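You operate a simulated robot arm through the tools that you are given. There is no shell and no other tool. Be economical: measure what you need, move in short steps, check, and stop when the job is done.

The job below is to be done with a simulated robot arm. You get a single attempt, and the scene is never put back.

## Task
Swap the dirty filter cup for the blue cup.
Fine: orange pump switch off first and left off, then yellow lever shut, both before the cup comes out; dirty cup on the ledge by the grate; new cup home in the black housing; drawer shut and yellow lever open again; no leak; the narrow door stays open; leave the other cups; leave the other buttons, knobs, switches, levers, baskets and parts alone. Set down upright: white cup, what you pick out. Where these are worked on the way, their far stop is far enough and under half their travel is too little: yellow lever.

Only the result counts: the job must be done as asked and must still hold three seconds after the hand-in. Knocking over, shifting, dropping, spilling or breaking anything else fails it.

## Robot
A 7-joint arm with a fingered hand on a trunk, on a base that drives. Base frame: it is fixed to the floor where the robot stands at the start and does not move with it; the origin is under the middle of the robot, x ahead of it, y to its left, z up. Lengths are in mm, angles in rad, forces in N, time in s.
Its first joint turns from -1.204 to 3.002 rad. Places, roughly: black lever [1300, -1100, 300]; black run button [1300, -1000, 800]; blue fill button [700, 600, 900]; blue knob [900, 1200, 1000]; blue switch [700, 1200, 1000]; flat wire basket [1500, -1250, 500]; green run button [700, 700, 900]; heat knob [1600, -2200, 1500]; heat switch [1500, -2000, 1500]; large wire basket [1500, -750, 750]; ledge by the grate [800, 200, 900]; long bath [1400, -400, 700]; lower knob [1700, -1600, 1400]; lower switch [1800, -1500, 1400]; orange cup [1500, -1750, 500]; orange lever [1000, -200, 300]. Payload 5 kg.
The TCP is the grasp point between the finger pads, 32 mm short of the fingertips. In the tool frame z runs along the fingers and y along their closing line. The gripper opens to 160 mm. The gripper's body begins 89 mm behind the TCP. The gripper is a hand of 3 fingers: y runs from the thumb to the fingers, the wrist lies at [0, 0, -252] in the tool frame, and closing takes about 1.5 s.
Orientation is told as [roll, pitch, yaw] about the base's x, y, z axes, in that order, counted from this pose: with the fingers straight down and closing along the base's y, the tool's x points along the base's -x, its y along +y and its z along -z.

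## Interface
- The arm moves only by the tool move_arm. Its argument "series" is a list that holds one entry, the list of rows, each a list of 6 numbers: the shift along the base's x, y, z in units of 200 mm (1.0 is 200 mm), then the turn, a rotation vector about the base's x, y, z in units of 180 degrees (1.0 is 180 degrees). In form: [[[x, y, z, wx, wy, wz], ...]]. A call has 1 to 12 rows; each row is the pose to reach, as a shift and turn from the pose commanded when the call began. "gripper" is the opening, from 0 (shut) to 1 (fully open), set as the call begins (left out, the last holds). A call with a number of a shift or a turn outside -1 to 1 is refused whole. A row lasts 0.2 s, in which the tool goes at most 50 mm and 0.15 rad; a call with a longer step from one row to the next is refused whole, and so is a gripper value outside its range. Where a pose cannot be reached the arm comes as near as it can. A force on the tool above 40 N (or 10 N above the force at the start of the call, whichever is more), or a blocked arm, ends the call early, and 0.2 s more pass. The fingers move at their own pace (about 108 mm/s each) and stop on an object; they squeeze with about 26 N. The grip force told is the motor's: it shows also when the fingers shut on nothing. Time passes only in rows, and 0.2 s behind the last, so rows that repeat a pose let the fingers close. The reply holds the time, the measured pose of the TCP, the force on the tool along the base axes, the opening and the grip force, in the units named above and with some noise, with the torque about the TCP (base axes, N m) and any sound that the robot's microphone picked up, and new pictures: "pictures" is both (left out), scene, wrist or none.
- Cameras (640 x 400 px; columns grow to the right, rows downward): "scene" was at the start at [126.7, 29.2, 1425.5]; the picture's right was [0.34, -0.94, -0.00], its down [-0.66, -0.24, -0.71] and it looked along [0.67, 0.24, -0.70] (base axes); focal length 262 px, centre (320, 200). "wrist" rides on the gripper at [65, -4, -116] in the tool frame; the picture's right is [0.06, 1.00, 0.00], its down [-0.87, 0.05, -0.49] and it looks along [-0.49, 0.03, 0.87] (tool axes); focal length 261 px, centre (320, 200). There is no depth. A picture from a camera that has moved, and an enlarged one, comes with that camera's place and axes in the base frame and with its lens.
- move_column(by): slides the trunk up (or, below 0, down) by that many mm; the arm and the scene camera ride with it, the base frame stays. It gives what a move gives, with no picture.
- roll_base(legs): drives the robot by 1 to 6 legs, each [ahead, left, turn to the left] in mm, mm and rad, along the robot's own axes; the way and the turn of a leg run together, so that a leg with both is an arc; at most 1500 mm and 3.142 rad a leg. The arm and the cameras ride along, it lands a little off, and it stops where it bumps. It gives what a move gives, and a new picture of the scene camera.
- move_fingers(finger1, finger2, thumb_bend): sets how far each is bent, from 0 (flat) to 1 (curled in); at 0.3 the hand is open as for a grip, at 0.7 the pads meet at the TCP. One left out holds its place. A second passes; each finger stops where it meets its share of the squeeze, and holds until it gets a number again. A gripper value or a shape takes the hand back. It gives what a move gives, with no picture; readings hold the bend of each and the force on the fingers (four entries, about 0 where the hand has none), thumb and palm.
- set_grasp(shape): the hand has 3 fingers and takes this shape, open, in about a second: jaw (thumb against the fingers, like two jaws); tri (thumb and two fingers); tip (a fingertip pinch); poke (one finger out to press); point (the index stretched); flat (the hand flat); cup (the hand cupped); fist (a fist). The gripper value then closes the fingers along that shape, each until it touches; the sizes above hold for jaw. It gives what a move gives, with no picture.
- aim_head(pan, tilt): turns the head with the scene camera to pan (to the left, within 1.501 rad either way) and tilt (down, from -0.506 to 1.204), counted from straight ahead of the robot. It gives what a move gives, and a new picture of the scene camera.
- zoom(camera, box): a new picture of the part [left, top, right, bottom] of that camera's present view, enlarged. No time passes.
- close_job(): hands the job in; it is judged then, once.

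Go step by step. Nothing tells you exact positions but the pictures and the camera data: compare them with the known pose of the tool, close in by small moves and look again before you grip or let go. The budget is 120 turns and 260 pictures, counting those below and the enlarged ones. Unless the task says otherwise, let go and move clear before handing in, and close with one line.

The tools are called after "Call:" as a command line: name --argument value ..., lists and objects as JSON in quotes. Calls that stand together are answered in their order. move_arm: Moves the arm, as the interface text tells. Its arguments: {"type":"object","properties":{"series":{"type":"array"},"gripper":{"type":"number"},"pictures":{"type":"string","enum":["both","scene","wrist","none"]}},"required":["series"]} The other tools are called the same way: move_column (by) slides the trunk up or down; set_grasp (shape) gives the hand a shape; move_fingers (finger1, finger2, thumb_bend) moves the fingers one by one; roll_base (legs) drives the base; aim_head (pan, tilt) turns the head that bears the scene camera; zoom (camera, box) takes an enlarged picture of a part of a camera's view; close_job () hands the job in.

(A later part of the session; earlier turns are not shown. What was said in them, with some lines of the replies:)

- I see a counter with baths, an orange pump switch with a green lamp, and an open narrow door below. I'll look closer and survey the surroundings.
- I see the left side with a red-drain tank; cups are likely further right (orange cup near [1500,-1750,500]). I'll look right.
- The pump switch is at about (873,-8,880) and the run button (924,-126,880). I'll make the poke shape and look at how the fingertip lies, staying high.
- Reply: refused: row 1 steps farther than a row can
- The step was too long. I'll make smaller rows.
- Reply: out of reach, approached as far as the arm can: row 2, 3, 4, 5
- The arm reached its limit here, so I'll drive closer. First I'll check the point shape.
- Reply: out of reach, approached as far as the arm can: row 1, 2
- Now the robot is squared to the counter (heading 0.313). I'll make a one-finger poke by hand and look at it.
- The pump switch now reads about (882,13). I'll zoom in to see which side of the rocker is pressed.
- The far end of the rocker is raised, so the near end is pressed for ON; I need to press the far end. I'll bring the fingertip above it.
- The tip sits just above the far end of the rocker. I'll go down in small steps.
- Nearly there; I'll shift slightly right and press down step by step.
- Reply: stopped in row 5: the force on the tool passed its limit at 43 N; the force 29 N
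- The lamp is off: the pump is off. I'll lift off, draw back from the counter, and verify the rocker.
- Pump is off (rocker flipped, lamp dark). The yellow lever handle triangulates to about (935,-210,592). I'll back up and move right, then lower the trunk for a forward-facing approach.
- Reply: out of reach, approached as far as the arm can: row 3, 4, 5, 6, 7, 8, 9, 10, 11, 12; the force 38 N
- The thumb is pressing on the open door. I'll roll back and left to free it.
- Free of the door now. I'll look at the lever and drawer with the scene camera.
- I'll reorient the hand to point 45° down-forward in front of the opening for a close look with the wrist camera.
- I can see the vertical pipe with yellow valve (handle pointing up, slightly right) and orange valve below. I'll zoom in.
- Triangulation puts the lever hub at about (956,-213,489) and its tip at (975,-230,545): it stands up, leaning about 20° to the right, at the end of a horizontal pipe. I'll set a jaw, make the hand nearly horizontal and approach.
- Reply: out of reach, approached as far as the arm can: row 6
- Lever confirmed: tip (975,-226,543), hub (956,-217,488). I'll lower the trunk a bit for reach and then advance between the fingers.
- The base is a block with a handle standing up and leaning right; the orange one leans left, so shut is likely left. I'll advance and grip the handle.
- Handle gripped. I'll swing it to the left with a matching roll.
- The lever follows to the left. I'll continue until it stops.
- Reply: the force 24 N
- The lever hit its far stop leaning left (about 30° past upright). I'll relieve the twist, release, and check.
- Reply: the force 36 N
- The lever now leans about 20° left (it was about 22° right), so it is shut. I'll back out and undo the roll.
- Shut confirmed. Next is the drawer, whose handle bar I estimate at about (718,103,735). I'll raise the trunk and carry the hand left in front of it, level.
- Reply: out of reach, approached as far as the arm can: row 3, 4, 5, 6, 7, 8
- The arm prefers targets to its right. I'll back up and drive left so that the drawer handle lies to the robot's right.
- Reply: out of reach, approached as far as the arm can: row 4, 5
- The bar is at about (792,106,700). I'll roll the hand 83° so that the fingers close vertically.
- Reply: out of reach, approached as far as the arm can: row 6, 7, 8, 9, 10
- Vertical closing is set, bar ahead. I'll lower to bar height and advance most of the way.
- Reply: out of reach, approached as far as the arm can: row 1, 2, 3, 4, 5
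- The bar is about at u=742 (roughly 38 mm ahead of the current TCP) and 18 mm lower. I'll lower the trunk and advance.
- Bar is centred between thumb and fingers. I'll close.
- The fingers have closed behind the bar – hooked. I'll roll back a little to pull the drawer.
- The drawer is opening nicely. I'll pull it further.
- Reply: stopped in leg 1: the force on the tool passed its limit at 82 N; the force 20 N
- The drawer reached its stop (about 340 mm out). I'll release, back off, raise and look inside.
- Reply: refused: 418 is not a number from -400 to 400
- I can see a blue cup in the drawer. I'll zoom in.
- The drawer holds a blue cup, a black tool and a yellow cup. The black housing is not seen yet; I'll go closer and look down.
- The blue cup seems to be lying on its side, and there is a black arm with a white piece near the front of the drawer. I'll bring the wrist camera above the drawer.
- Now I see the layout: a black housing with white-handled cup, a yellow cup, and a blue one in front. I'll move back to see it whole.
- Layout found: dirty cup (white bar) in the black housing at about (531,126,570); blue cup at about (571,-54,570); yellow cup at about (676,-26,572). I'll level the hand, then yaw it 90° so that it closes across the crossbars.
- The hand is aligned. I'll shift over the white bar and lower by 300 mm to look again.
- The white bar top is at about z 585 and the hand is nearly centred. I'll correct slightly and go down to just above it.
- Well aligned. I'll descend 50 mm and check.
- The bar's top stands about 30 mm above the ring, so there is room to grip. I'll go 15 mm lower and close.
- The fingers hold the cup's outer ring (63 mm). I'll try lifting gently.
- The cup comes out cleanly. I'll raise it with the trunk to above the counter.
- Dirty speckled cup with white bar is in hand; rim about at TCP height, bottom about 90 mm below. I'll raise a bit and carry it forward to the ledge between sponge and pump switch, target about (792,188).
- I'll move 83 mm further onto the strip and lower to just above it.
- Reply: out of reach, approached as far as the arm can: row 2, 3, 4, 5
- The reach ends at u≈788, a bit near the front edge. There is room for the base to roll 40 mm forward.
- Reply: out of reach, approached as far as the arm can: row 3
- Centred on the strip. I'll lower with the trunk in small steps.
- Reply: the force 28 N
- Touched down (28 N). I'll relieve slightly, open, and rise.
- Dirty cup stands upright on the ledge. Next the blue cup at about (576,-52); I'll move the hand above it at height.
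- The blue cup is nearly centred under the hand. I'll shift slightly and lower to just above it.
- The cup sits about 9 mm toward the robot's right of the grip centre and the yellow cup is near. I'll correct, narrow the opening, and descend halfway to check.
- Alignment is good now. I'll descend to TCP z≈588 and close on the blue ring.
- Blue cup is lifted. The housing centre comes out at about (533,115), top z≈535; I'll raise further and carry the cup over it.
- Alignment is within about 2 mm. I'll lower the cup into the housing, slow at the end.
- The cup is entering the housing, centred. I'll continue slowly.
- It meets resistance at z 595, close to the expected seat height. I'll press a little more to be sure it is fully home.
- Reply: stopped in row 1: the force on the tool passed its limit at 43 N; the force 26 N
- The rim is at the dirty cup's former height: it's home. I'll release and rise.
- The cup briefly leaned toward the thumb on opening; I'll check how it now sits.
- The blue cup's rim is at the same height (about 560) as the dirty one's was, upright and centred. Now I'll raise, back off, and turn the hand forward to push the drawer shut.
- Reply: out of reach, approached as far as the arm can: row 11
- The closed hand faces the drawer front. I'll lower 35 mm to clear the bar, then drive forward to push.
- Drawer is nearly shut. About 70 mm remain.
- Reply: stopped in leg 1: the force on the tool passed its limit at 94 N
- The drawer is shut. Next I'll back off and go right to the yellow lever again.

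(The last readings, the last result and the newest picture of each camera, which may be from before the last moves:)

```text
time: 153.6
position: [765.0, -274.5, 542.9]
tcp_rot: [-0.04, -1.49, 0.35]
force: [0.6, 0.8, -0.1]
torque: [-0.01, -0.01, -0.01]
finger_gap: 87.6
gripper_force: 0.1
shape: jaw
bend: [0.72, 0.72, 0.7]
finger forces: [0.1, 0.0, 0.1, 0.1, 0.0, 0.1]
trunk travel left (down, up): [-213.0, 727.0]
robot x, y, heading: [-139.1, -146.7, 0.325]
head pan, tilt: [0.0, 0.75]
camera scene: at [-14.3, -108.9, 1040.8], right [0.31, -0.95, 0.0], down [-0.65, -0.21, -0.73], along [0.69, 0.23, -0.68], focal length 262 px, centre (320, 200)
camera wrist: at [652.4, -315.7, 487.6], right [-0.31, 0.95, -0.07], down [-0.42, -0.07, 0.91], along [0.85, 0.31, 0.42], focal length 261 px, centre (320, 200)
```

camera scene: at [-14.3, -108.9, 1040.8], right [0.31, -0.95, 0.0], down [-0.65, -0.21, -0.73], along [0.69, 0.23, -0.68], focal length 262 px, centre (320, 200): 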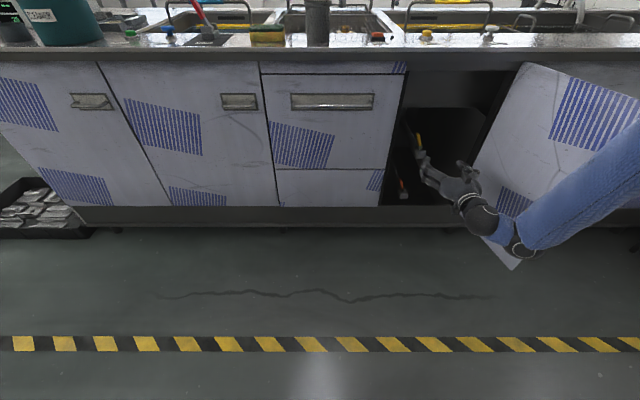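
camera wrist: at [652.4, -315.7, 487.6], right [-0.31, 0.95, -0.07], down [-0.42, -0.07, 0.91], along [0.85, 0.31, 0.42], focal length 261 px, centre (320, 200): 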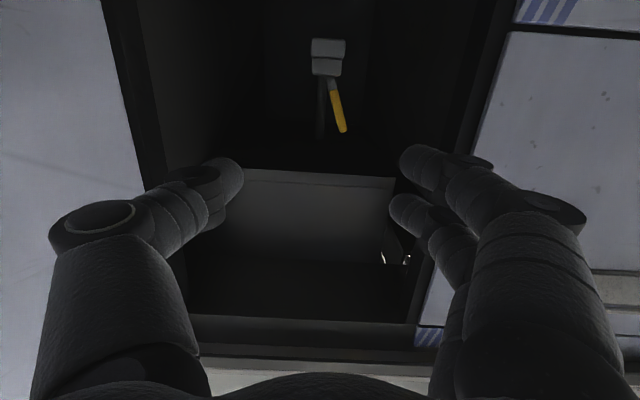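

The lever still leans left (shut). I'll roll the hand 40° to match, narrow the opening, and advance onto the handle at about (957,-193,523).

Call:
move_arm --series '[[[0.05, 0.02, 0, -0.0423, -0.0136, 0], [0.1, 0.04, 0, -0.0846, -0.0272, 0], [0.15, 0.06, 0, -0.127, -0.0408, 0], [0.25, 0.1, -0.03, -0.169, -0.0544, 0], [0.4, 0.16, -0.06, -0.2115, -0.068, 0], [0.55, 0.23, -0.08, -0.2115, -0.068, 0], [0.7, 0.3, -0.1, -0.2115, -0.068, 0]]]' --gripper 0.4 --pictures "wrist"

```text
time: 155.2
position: [904.5, -220.5, 536.7]
tcp_rot: [-1.462, -0.866, 1.747]
force: [0.0, -0.1, -0.8]
torque: [-0.02, 0.01, -0.01]
finger_gap: 64.7
gripper_force: 0.0
shape: jaw
bend: [0.73, 0.73, 0.7]
finger forces: [0.0, 0.0, 0.0, 0.1, 0.0, 0.0]
out of reach, approached as far as the arm can: row 5, 6, 7
trunk travel left (down, up): [-213.0, 727.0]
robot x, y, heading: [-141.5, -151.2, 0.318]
head pan, tilt: [0.0, 0.75]
camera wrist: at [801.8, -294.1, 498.9], right [-0.23, 0.68, -0.69], down [-0.59, 0.47, 0.66], along [0.78, 0.56, 0.29], focal length 261 px, centre (320, 200)
```

wrist: 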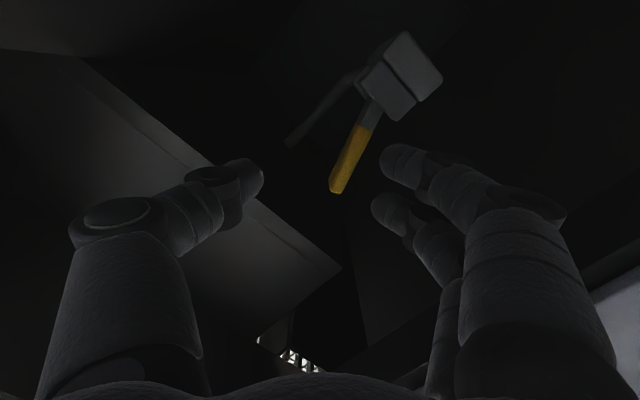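

Call:
move_column --by -15

Call:
move_arm --series '[[[0.13, 0.075, 0, 0, 0, 0], [0.26, 0.15, 0, 0, 0, 0]]]' --pictures "wrist"

```text
time: 155.8
position: [904.0, -219.9, 521.7]
tcp_rot: [-1.463, -0.865, 1.748]
force: [-0.1, 0.9, 0.6]
torque: [-0.02, -0.03, 0.01]
finger_gap: 64.3
gripper_force: 0.1
shape: jaw
bend: [0.73, 0.73, 0.7]
finger forces: [0.0, 0.0, 0.0, 0.0, 0.1, 0.0]
trunk travel left (down, up): [-198.0, 742.0]
robot x, y, heading: [-141.4, -154.3, 0.319]
head pan, tilt: [0.0, 0.75]
```

```text
time: 156.4
position: [949.6, -199.2, 538.5]
tcp_rot: [-1.457, -0.866, 1.744]
force: [-0.7, 0.4, 0.0]
torque: [-0.02, 0.0, 0.03]
finger_gap: 64.5
gripper_force: 0.0
shape: jaw
bend: [0.73, 0.73, 0.7]
finger forces: [0.0, 0.0, 0.0, 0.0, 0.0, 0.0]
out of reach, approached as far as the arm can: row 1, 2
trunk travel left (down, up): [-198.0, 742.0]
robot x, y, heading: [-135.3, -148.9, 0.319]
head pan, tilt: [0.0, 0.75]
camera wrist: at [847.0, -272.0, 499.4], right [-0.23, 0.68, -0.69], down [-0.58, 0.47, 0.66], along [0.78, 0.56, 0.29], focal length 261 px, centre (320, 200)
```

wrist: 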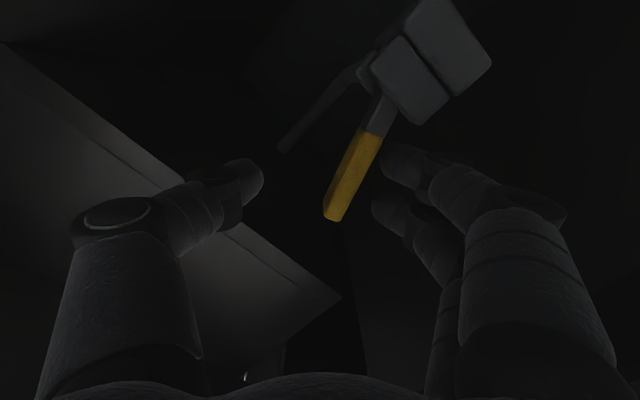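

Reach is marginal because the base stands farther back than before. I'll retract the arm 60 mm and roll the base forward 60 mm.

Call:
move_arm --series '[[[-0.14, -0.045, -0.05, 0, 0, 0], [-0.29, -0.095, -0.1, 0, 0, 0]]]' --pictures "none"

Call:
roll_base --legs '[[60, 0, 0]]'

Call:
move_arm --series '[[[0, 0, 0, 0, 0, 0]]]' --pictures "wrist"

```text
time: 157.0
position: [895.2, -217.0, 520.5]
tcp_rot: [-1.456, -0.864, 1.742]
force: [0.1, -0.2, 0.5]
torque: [-0.01, 0.01, 0.0]
finger_gap: 64.5
gripper_force: 0.0
shape: jaw
bend: [0.73, 0.73, 0.7]
finger forces: [0.0, 0.0, 0.0, 0.1, 0.0, 0.0]
trunk travel left (down, up): [-198.0, 742.0]
robot x, y, heading: [-139.7, -147.6, 0.321]
head pan, tilt: [0.0, 0.75]
```

```text
time: 158.0
position: [952.0, -197.6, 519.9]
tcp_rot: [-1.457, -0.864, 1.744]
force: [0.0, -0.8, 0.1]
torque: [0.03, 0.01, 0.0]
finger_gap: 64.5
gripper_force: 0.2
shape: jaw
bend: [0.73, 0.73, 0.7]
finger forces: [0.1, 0.0, 0.1, 0.1, 0.0, 0.1]
trunk travel left (down, up): [-198.0, 742.0]
robot x, y, heading: [-82.5, -132.3, 0.326]
head pan, tilt: [0.0, 0.75]
camera scene: at [43.3, -89.7, 1025.7], right [0.32, -0.95, 0.0], down [-0.65, -0.21, -0.73], along [0.69, 0.23, -0.68], focal length 262 px, centre (320, 200)
```

scene: 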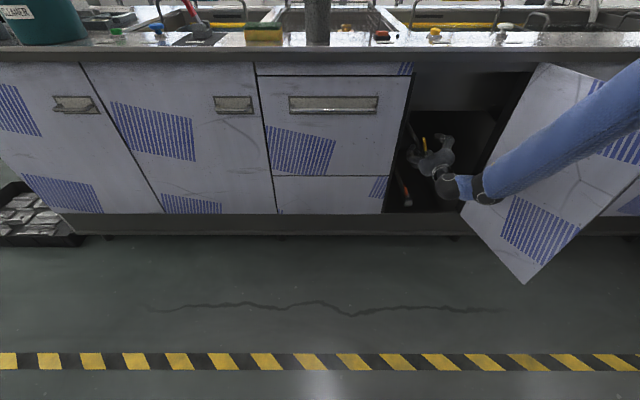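

```text
time: 158.4
position: [951.9, -198.2, 521.3]
tcp_rot: [-1.455, -0.865, 1.744]
force: [0.4, 0.5, -0.5]
torque: [0.01, -0.03, -0.02]
finger_gap: 64.7
gripper_force: 0.0
shape: jaw
bend: [0.73, 0.73, 0.7]
finger forces: [0.0, 0.0, 0.0, 0.0, 0.0, 0.1]
trunk travel left (down, up): [-198.0, 742.0]
robot x, y, heading: [-81.4, -130.9, 0.317]
head pan, tilt: [0.0, 0.75]
camera wrist: at [849.2, -272.0, 482.8], right [-0.24, 0.68, -0.69], down [-0.58, 0.47, 0.66], along [0.78, 0.56, 0.29], focal length 261 px, centre (320, 200)
```

wrist: 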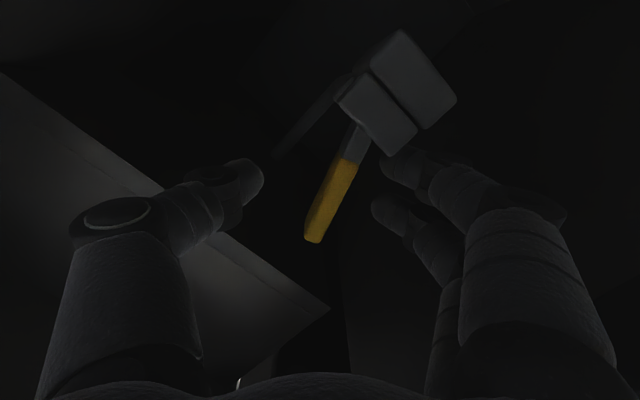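

The handle is centred. I'll grip it.

Call:
move_arm --series '[[[0, 0, 0, 0, 0, 0], [0, 0, 0, 0, 0, 0], [0, 0, 0, 0, 0, 0], [0, 0, 0, 0, 0, 0], [0, 0, 0, 0, 0, 0]]]' --gripper 0 --pictures "wrist"

```text
time: 159.6
position: [952.6, -197.8, 520.2]
tcp_rot: [-1.457, -0.864, 1.742]
force: [2.6, 5.0, -1.1]
torque: [0.18, 0.1, 0.1]
finger_gap: 8.3
gripper_force: 25.5
shape: jaw
bend: [0.73, 0.7, 0.7]
finger forces: [11.4, 12.9, 0.0, 0.0, 20.3, 0.1]
trunk travel left (down, up): [-198.0, 742.0]
robot x, y, heading: [-83.5, -132.6, 0.319]
head pan, tilt: [0.0, 0.75]
camera wrist: at [849.3, -271.5, 482.6], right [-0.24, 0.68, -0.69], down [-0.58, 0.47, 0.66], along [0.78, 0.56, 0.29], focal length 261 px, centre (320, 200)
```

wrist: 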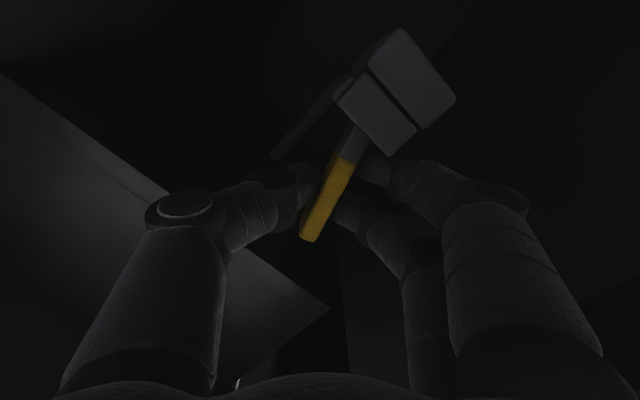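

Gripped. I'll swing it to the right.

Call:
move_arm --series '[[[0.009, -0.028, 0.01, 0.039, 0.0125, 0], [0.018, -0.056, 0.017, 0.078, 0.025, 0], [0.027, -0.085, 0.02, 0.117, 0.0375, 0], [0.036, -0.115, 0.018, 0.156, 0.05, 0], [0.046, -0.145, 0.012, 0.195, 0.0625, 0], [0.055, -0.175, 0.003, 0.234, 0.075, 0], [0.061, -0.195, -0.005, 0.25, 0.08, 0]]]' --pictures "wrist"

```text
time: 161.2
position: [962.5, -234.5, 518.4]
tcp_rot: [0.957, -1.416, -0.626]
force: [-3.1, 22.4, -19.2]
torque: [-0.31, 0.25, 0.61]
finger_gap: 7.0
gripper_force: 25.5
shape: jaw
bend: [0.73, 0.69, 0.71]
finger forces: [11.9, 17.6, 0.1, 0.0, 15.3, 0.1]
trunk travel left (down, up): [-198.0, 742.0]
robot x, y, heading: [-85.3, -137.6, 0.322]
head pan, tilt: [0.0, 0.75]
camera wrist: at [848.6, -269.7, 464.3], right [-0.32, 0.94, 0.06], down [-0.37, -0.19, 0.91], along [0.87, 0.27, 0.41], focal length 261 px, centre (320, 200)
```

wrist: 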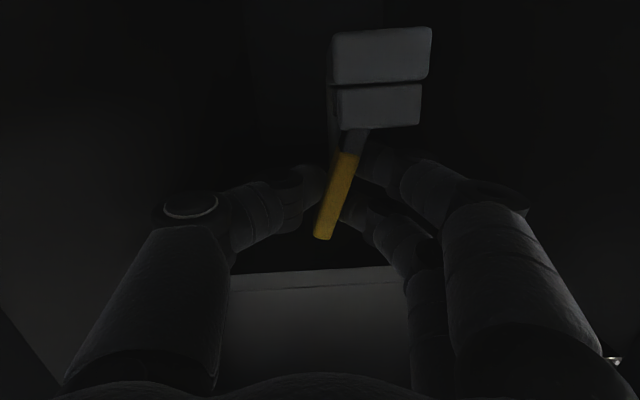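

It's at or near the right stop. I'll nudge slightly more, then release.

Call:
move_arm --series '[[[0.008, -0.025, -0.006, 0.03, 0.01, 0], [0.014, -0.045, -0.012, 0.06, 0.02, 0]]]' --pictures "none"

Call:
move_arm --series '[[[0, 0, 0, 0, 0, 0], [0, 0, 0, 0, 0, 0], [0, 0, 0, 0, 0, 0], [0, 0, 0, 0, 0, 0]]]' --gripper 0.5 --pictures "wrist"

Call:
zoom --camera "wrist" --box '[240, 20, 440, 260]'

```text
time: 161.9
position: [965.8, -237.2, 518.3]
tcp_rot: [1.315, -1.235, -0.969]
force: [-6.1, 14.2, -4.4]
torque: [-0.23, -0.02, 0.43]
finger_gap: 7.7
gripper_force: 26.2
shape: jaw
bend: [0.73, 0.65, 0.73]
finger forces: [12.1, 18.1, 0.1, 0.1, 18.1, 0.0]
trunk travel left (down, up): [-198.0, 742.0]
robot x, y, heading: [-77.0, -135.5, 0.32]
head pan, tilt: [0.0, 0.75]
stopped in row 2: the force on the tool passed its limit at 40 N (the readings are from after the stop); the commanded pose is now the measured one
```

```text
time: 162.9
position: [967.1, -242.8, 518.0]
tcp_rot: [1.319, -1.236, -0.98]
force: [0.3, 0.3, 0.3]
torque: [0.01, 0.0, 0.02]
finger_gap: 79.2
gripper_force: 0.0
shape: jaw
bend: [0.72, 0.72, 0.7]
finger forces: [0.0, 0.0, 0.0, 0.1, 0.1, 0.0]
trunk travel left (down, up): [-198.0, 742.0]
robot x, y, heading: [-84.6, -133.8, 0.319]
head pan, tilt: [0.0, 0.75]
camera wrist: at [847.9, -267.6, 465.5], right [-0.31, 0.91, 0.26], down [-0.32, -0.36, 0.88], along [0.9, 0.19, 0.4], focal length 261 px, centre (320, 200)
```

wrist: 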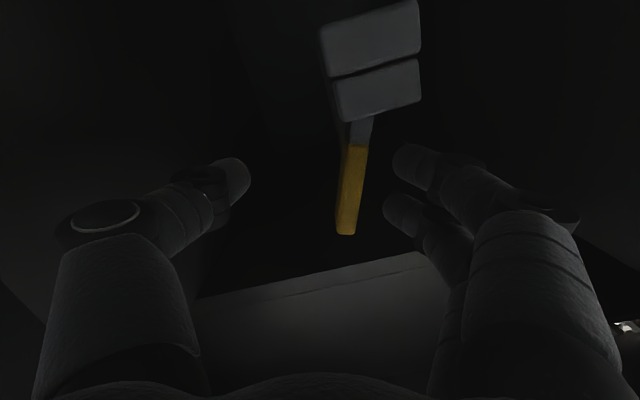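

```text
1.67 times, centred on (340, 140) of wrist
camera zoom: at [847.9, -267.6, 465.5], right [-0.31, 0.91, 0.26], down [-0.32, -0.36, 0.88], along [0.9, 0.19, 0.4], focal length 434 px, centre (287, 300)
```

zoom: 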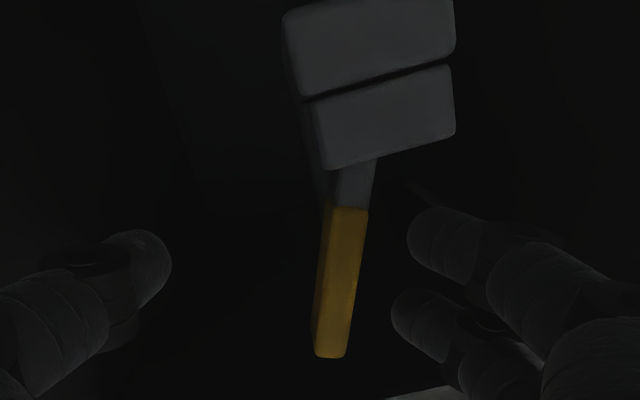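

The lever leans about 25° right: fully open again. I'll back out and check the whole scene.

Call:
move_arm --series '[[[-0.2, -0.065, 0, 0, 0, 0], [-0.4, -0.13, 0, 0, 0, 0], [-0.6, -0.195, 0, 0, 0, 0], [-0.8, -0.26, 0, 0, 0, 0], [-0.98, -0.32, 0, 0, 0, 0]]]' --pictures "wrist"

Call:
roll_base --legs '[[-350, 0, 0]]'

Call:
move_column --by 400

Call:
aim_head --pan 0.0 --tilt 0.65

Call:
zoom --camera "scene" --box '[230, 80, 470, 260]'

```text
time: 164.1
position: [771.6, -306.9, 519.5]
tcp_rot: [1.317, -1.236, -0.976]
force: [0.1, -0.1, -0.8]
torque: [0.02, 0.0, 0.03]
finger_gap: 79.5
gripper_force: 0.0
shape: jaw
bend: [0.72, 0.72, 0.7]
finger forces: [0.0, 0.1, 0.1, 0.1, 0.1, 0.0]
trunk travel left (down, up): [-198.0, 742.0]
robot x, y, heading: [-84.5, -133.7, 0.319]
head pan, tilt: [0.0, 0.75]
camera wrist: at [653.0, -333.5, 466.0], right [-0.31, 0.91, 0.26], down [-0.32, -0.36, 0.88], along [0.9, 0.19, 0.4], focal length 261 px, centre (320, 200)
```

wrist: 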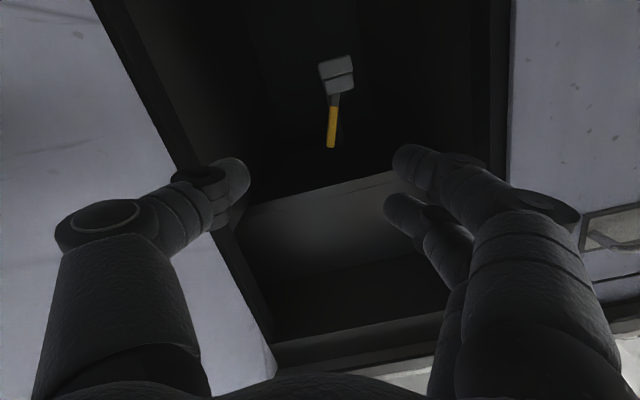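

```text
time: 166.3
position: [444.1, -419.3, 518.5]
tcp_rot: [1.314, -1.236, -0.98]
force: [0.4, 0.0, -0.5]
torque: [0.05, 0.0, -0.03]
finger_gap: 79.2
gripper_force: 0.0
shape: jaw
bend: [0.72, 0.72, 0.7]
finger forces: [0.0, 0.0, 0.1, 0.0, 0.0, 0.0]
trunk travel left (down, up): [-198.0, 742.0]
robot x, y, heading: [-406.4, -242.7, 0.318]
head pan, tilt: [0.0, 0.75]
camera scene: at [-283.6, -198.2, 1025.8], right [0.31, -0.95, 0.0], down [-0.65, -0.21, -0.73], along [0.69, 0.23, -0.68], focal length 262 px, centre (320, 200)
```

scene: 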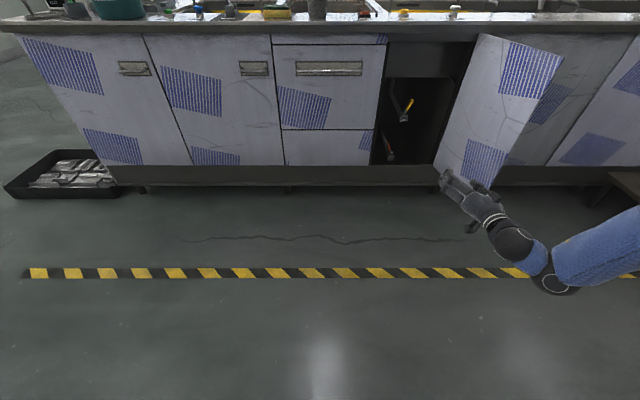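

```text
time: 170.2
position: [445.4, -419.2, 917.4]
tcp_rot: [1.315, -1.236, -0.98]
force: [-0.1, 0.3, -0.1]
torque: [0.0, -0.01, 0.0]
finger_gap: 79.3
gripper_force: 0.0
shape: jaw
bend: [0.72, 0.72, 0.7]
finger forces: [0.0, 0.0, 0.0, 0.1, 0.0, 0.0]
trunk travel left (down, up): [-598.0, 342.0]
robot x, y, heading: [-409.0, -237.6, 0.319]
head pan, tilt: [0.0, 0.75]
```

```text
time: 170.8
position: [443.2, -420.1, 918.1]
tcp_rot: [1.314, -1.236, -0.978]
force: [-0.1, -0.7, 0.6]
torque: [0.02, -0.03, -0.01]
finger_gap: 79.2
gripper_force: 0.1
shape: jaw
bend: [0.72, 0.72, 0.7]
finger forces: [0.0, 0.0, 0.1, 0.0, 0.1, 0.0]
trunk travel left (down, up): [-598.0, 342.0]
robot x, y, heading: [-406.2, -243.4, 0.323]
head pan, tilt: [0.0, 0.649]
camera scene: at [-279.8, -197.1, 1434.4], right [0.31, -0.95, 0.0], down [-0.57, -0.19, -0.8], along [0.76, 0.25, -0.61], focal length 262 px, centre (320, 200)
```

scene: 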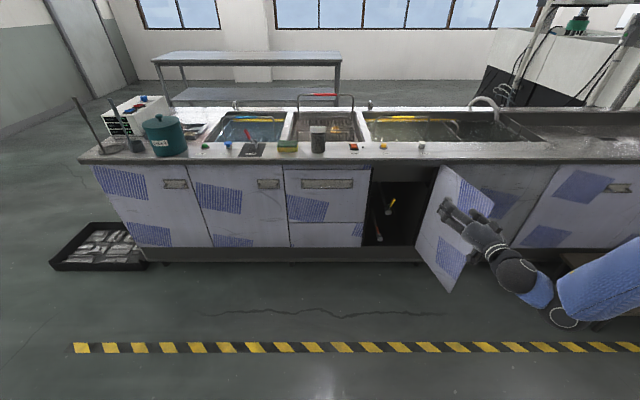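

```text
2.22 times, centred on (350, 170) of scene
camera zoom: at [-279.8, -197.1, 1434.4], right [0.31, -0.95, 0.0], down [-0.57, -0.19, -0.8], along [0.76, 0.25, -0.61], focal length 583 px, centre (253, 267)
```

zoom: 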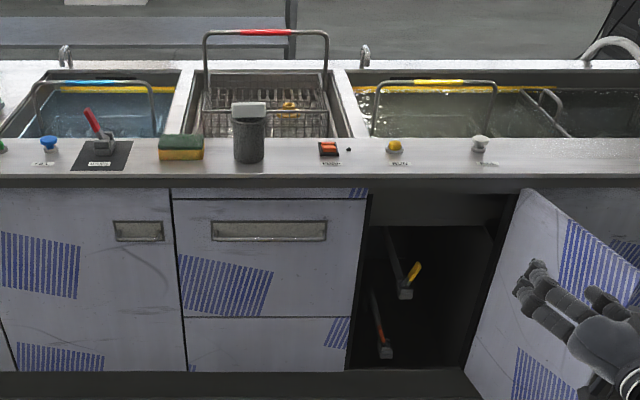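

Everything checks out: pump lamp dark, lever leaning right (open), drawer flush, dirty cup upright on the ledge, narrow door open, no leak visible, hand clear. I'm handing in.

Call:
close_job

```text
The job is handed in.
```

The dirty cup is swapped for the blue one, and I have handed the job in. The pump is off, the yellow lever is open, the drawer is shut, the narrow door is still open, and I saw no leak.
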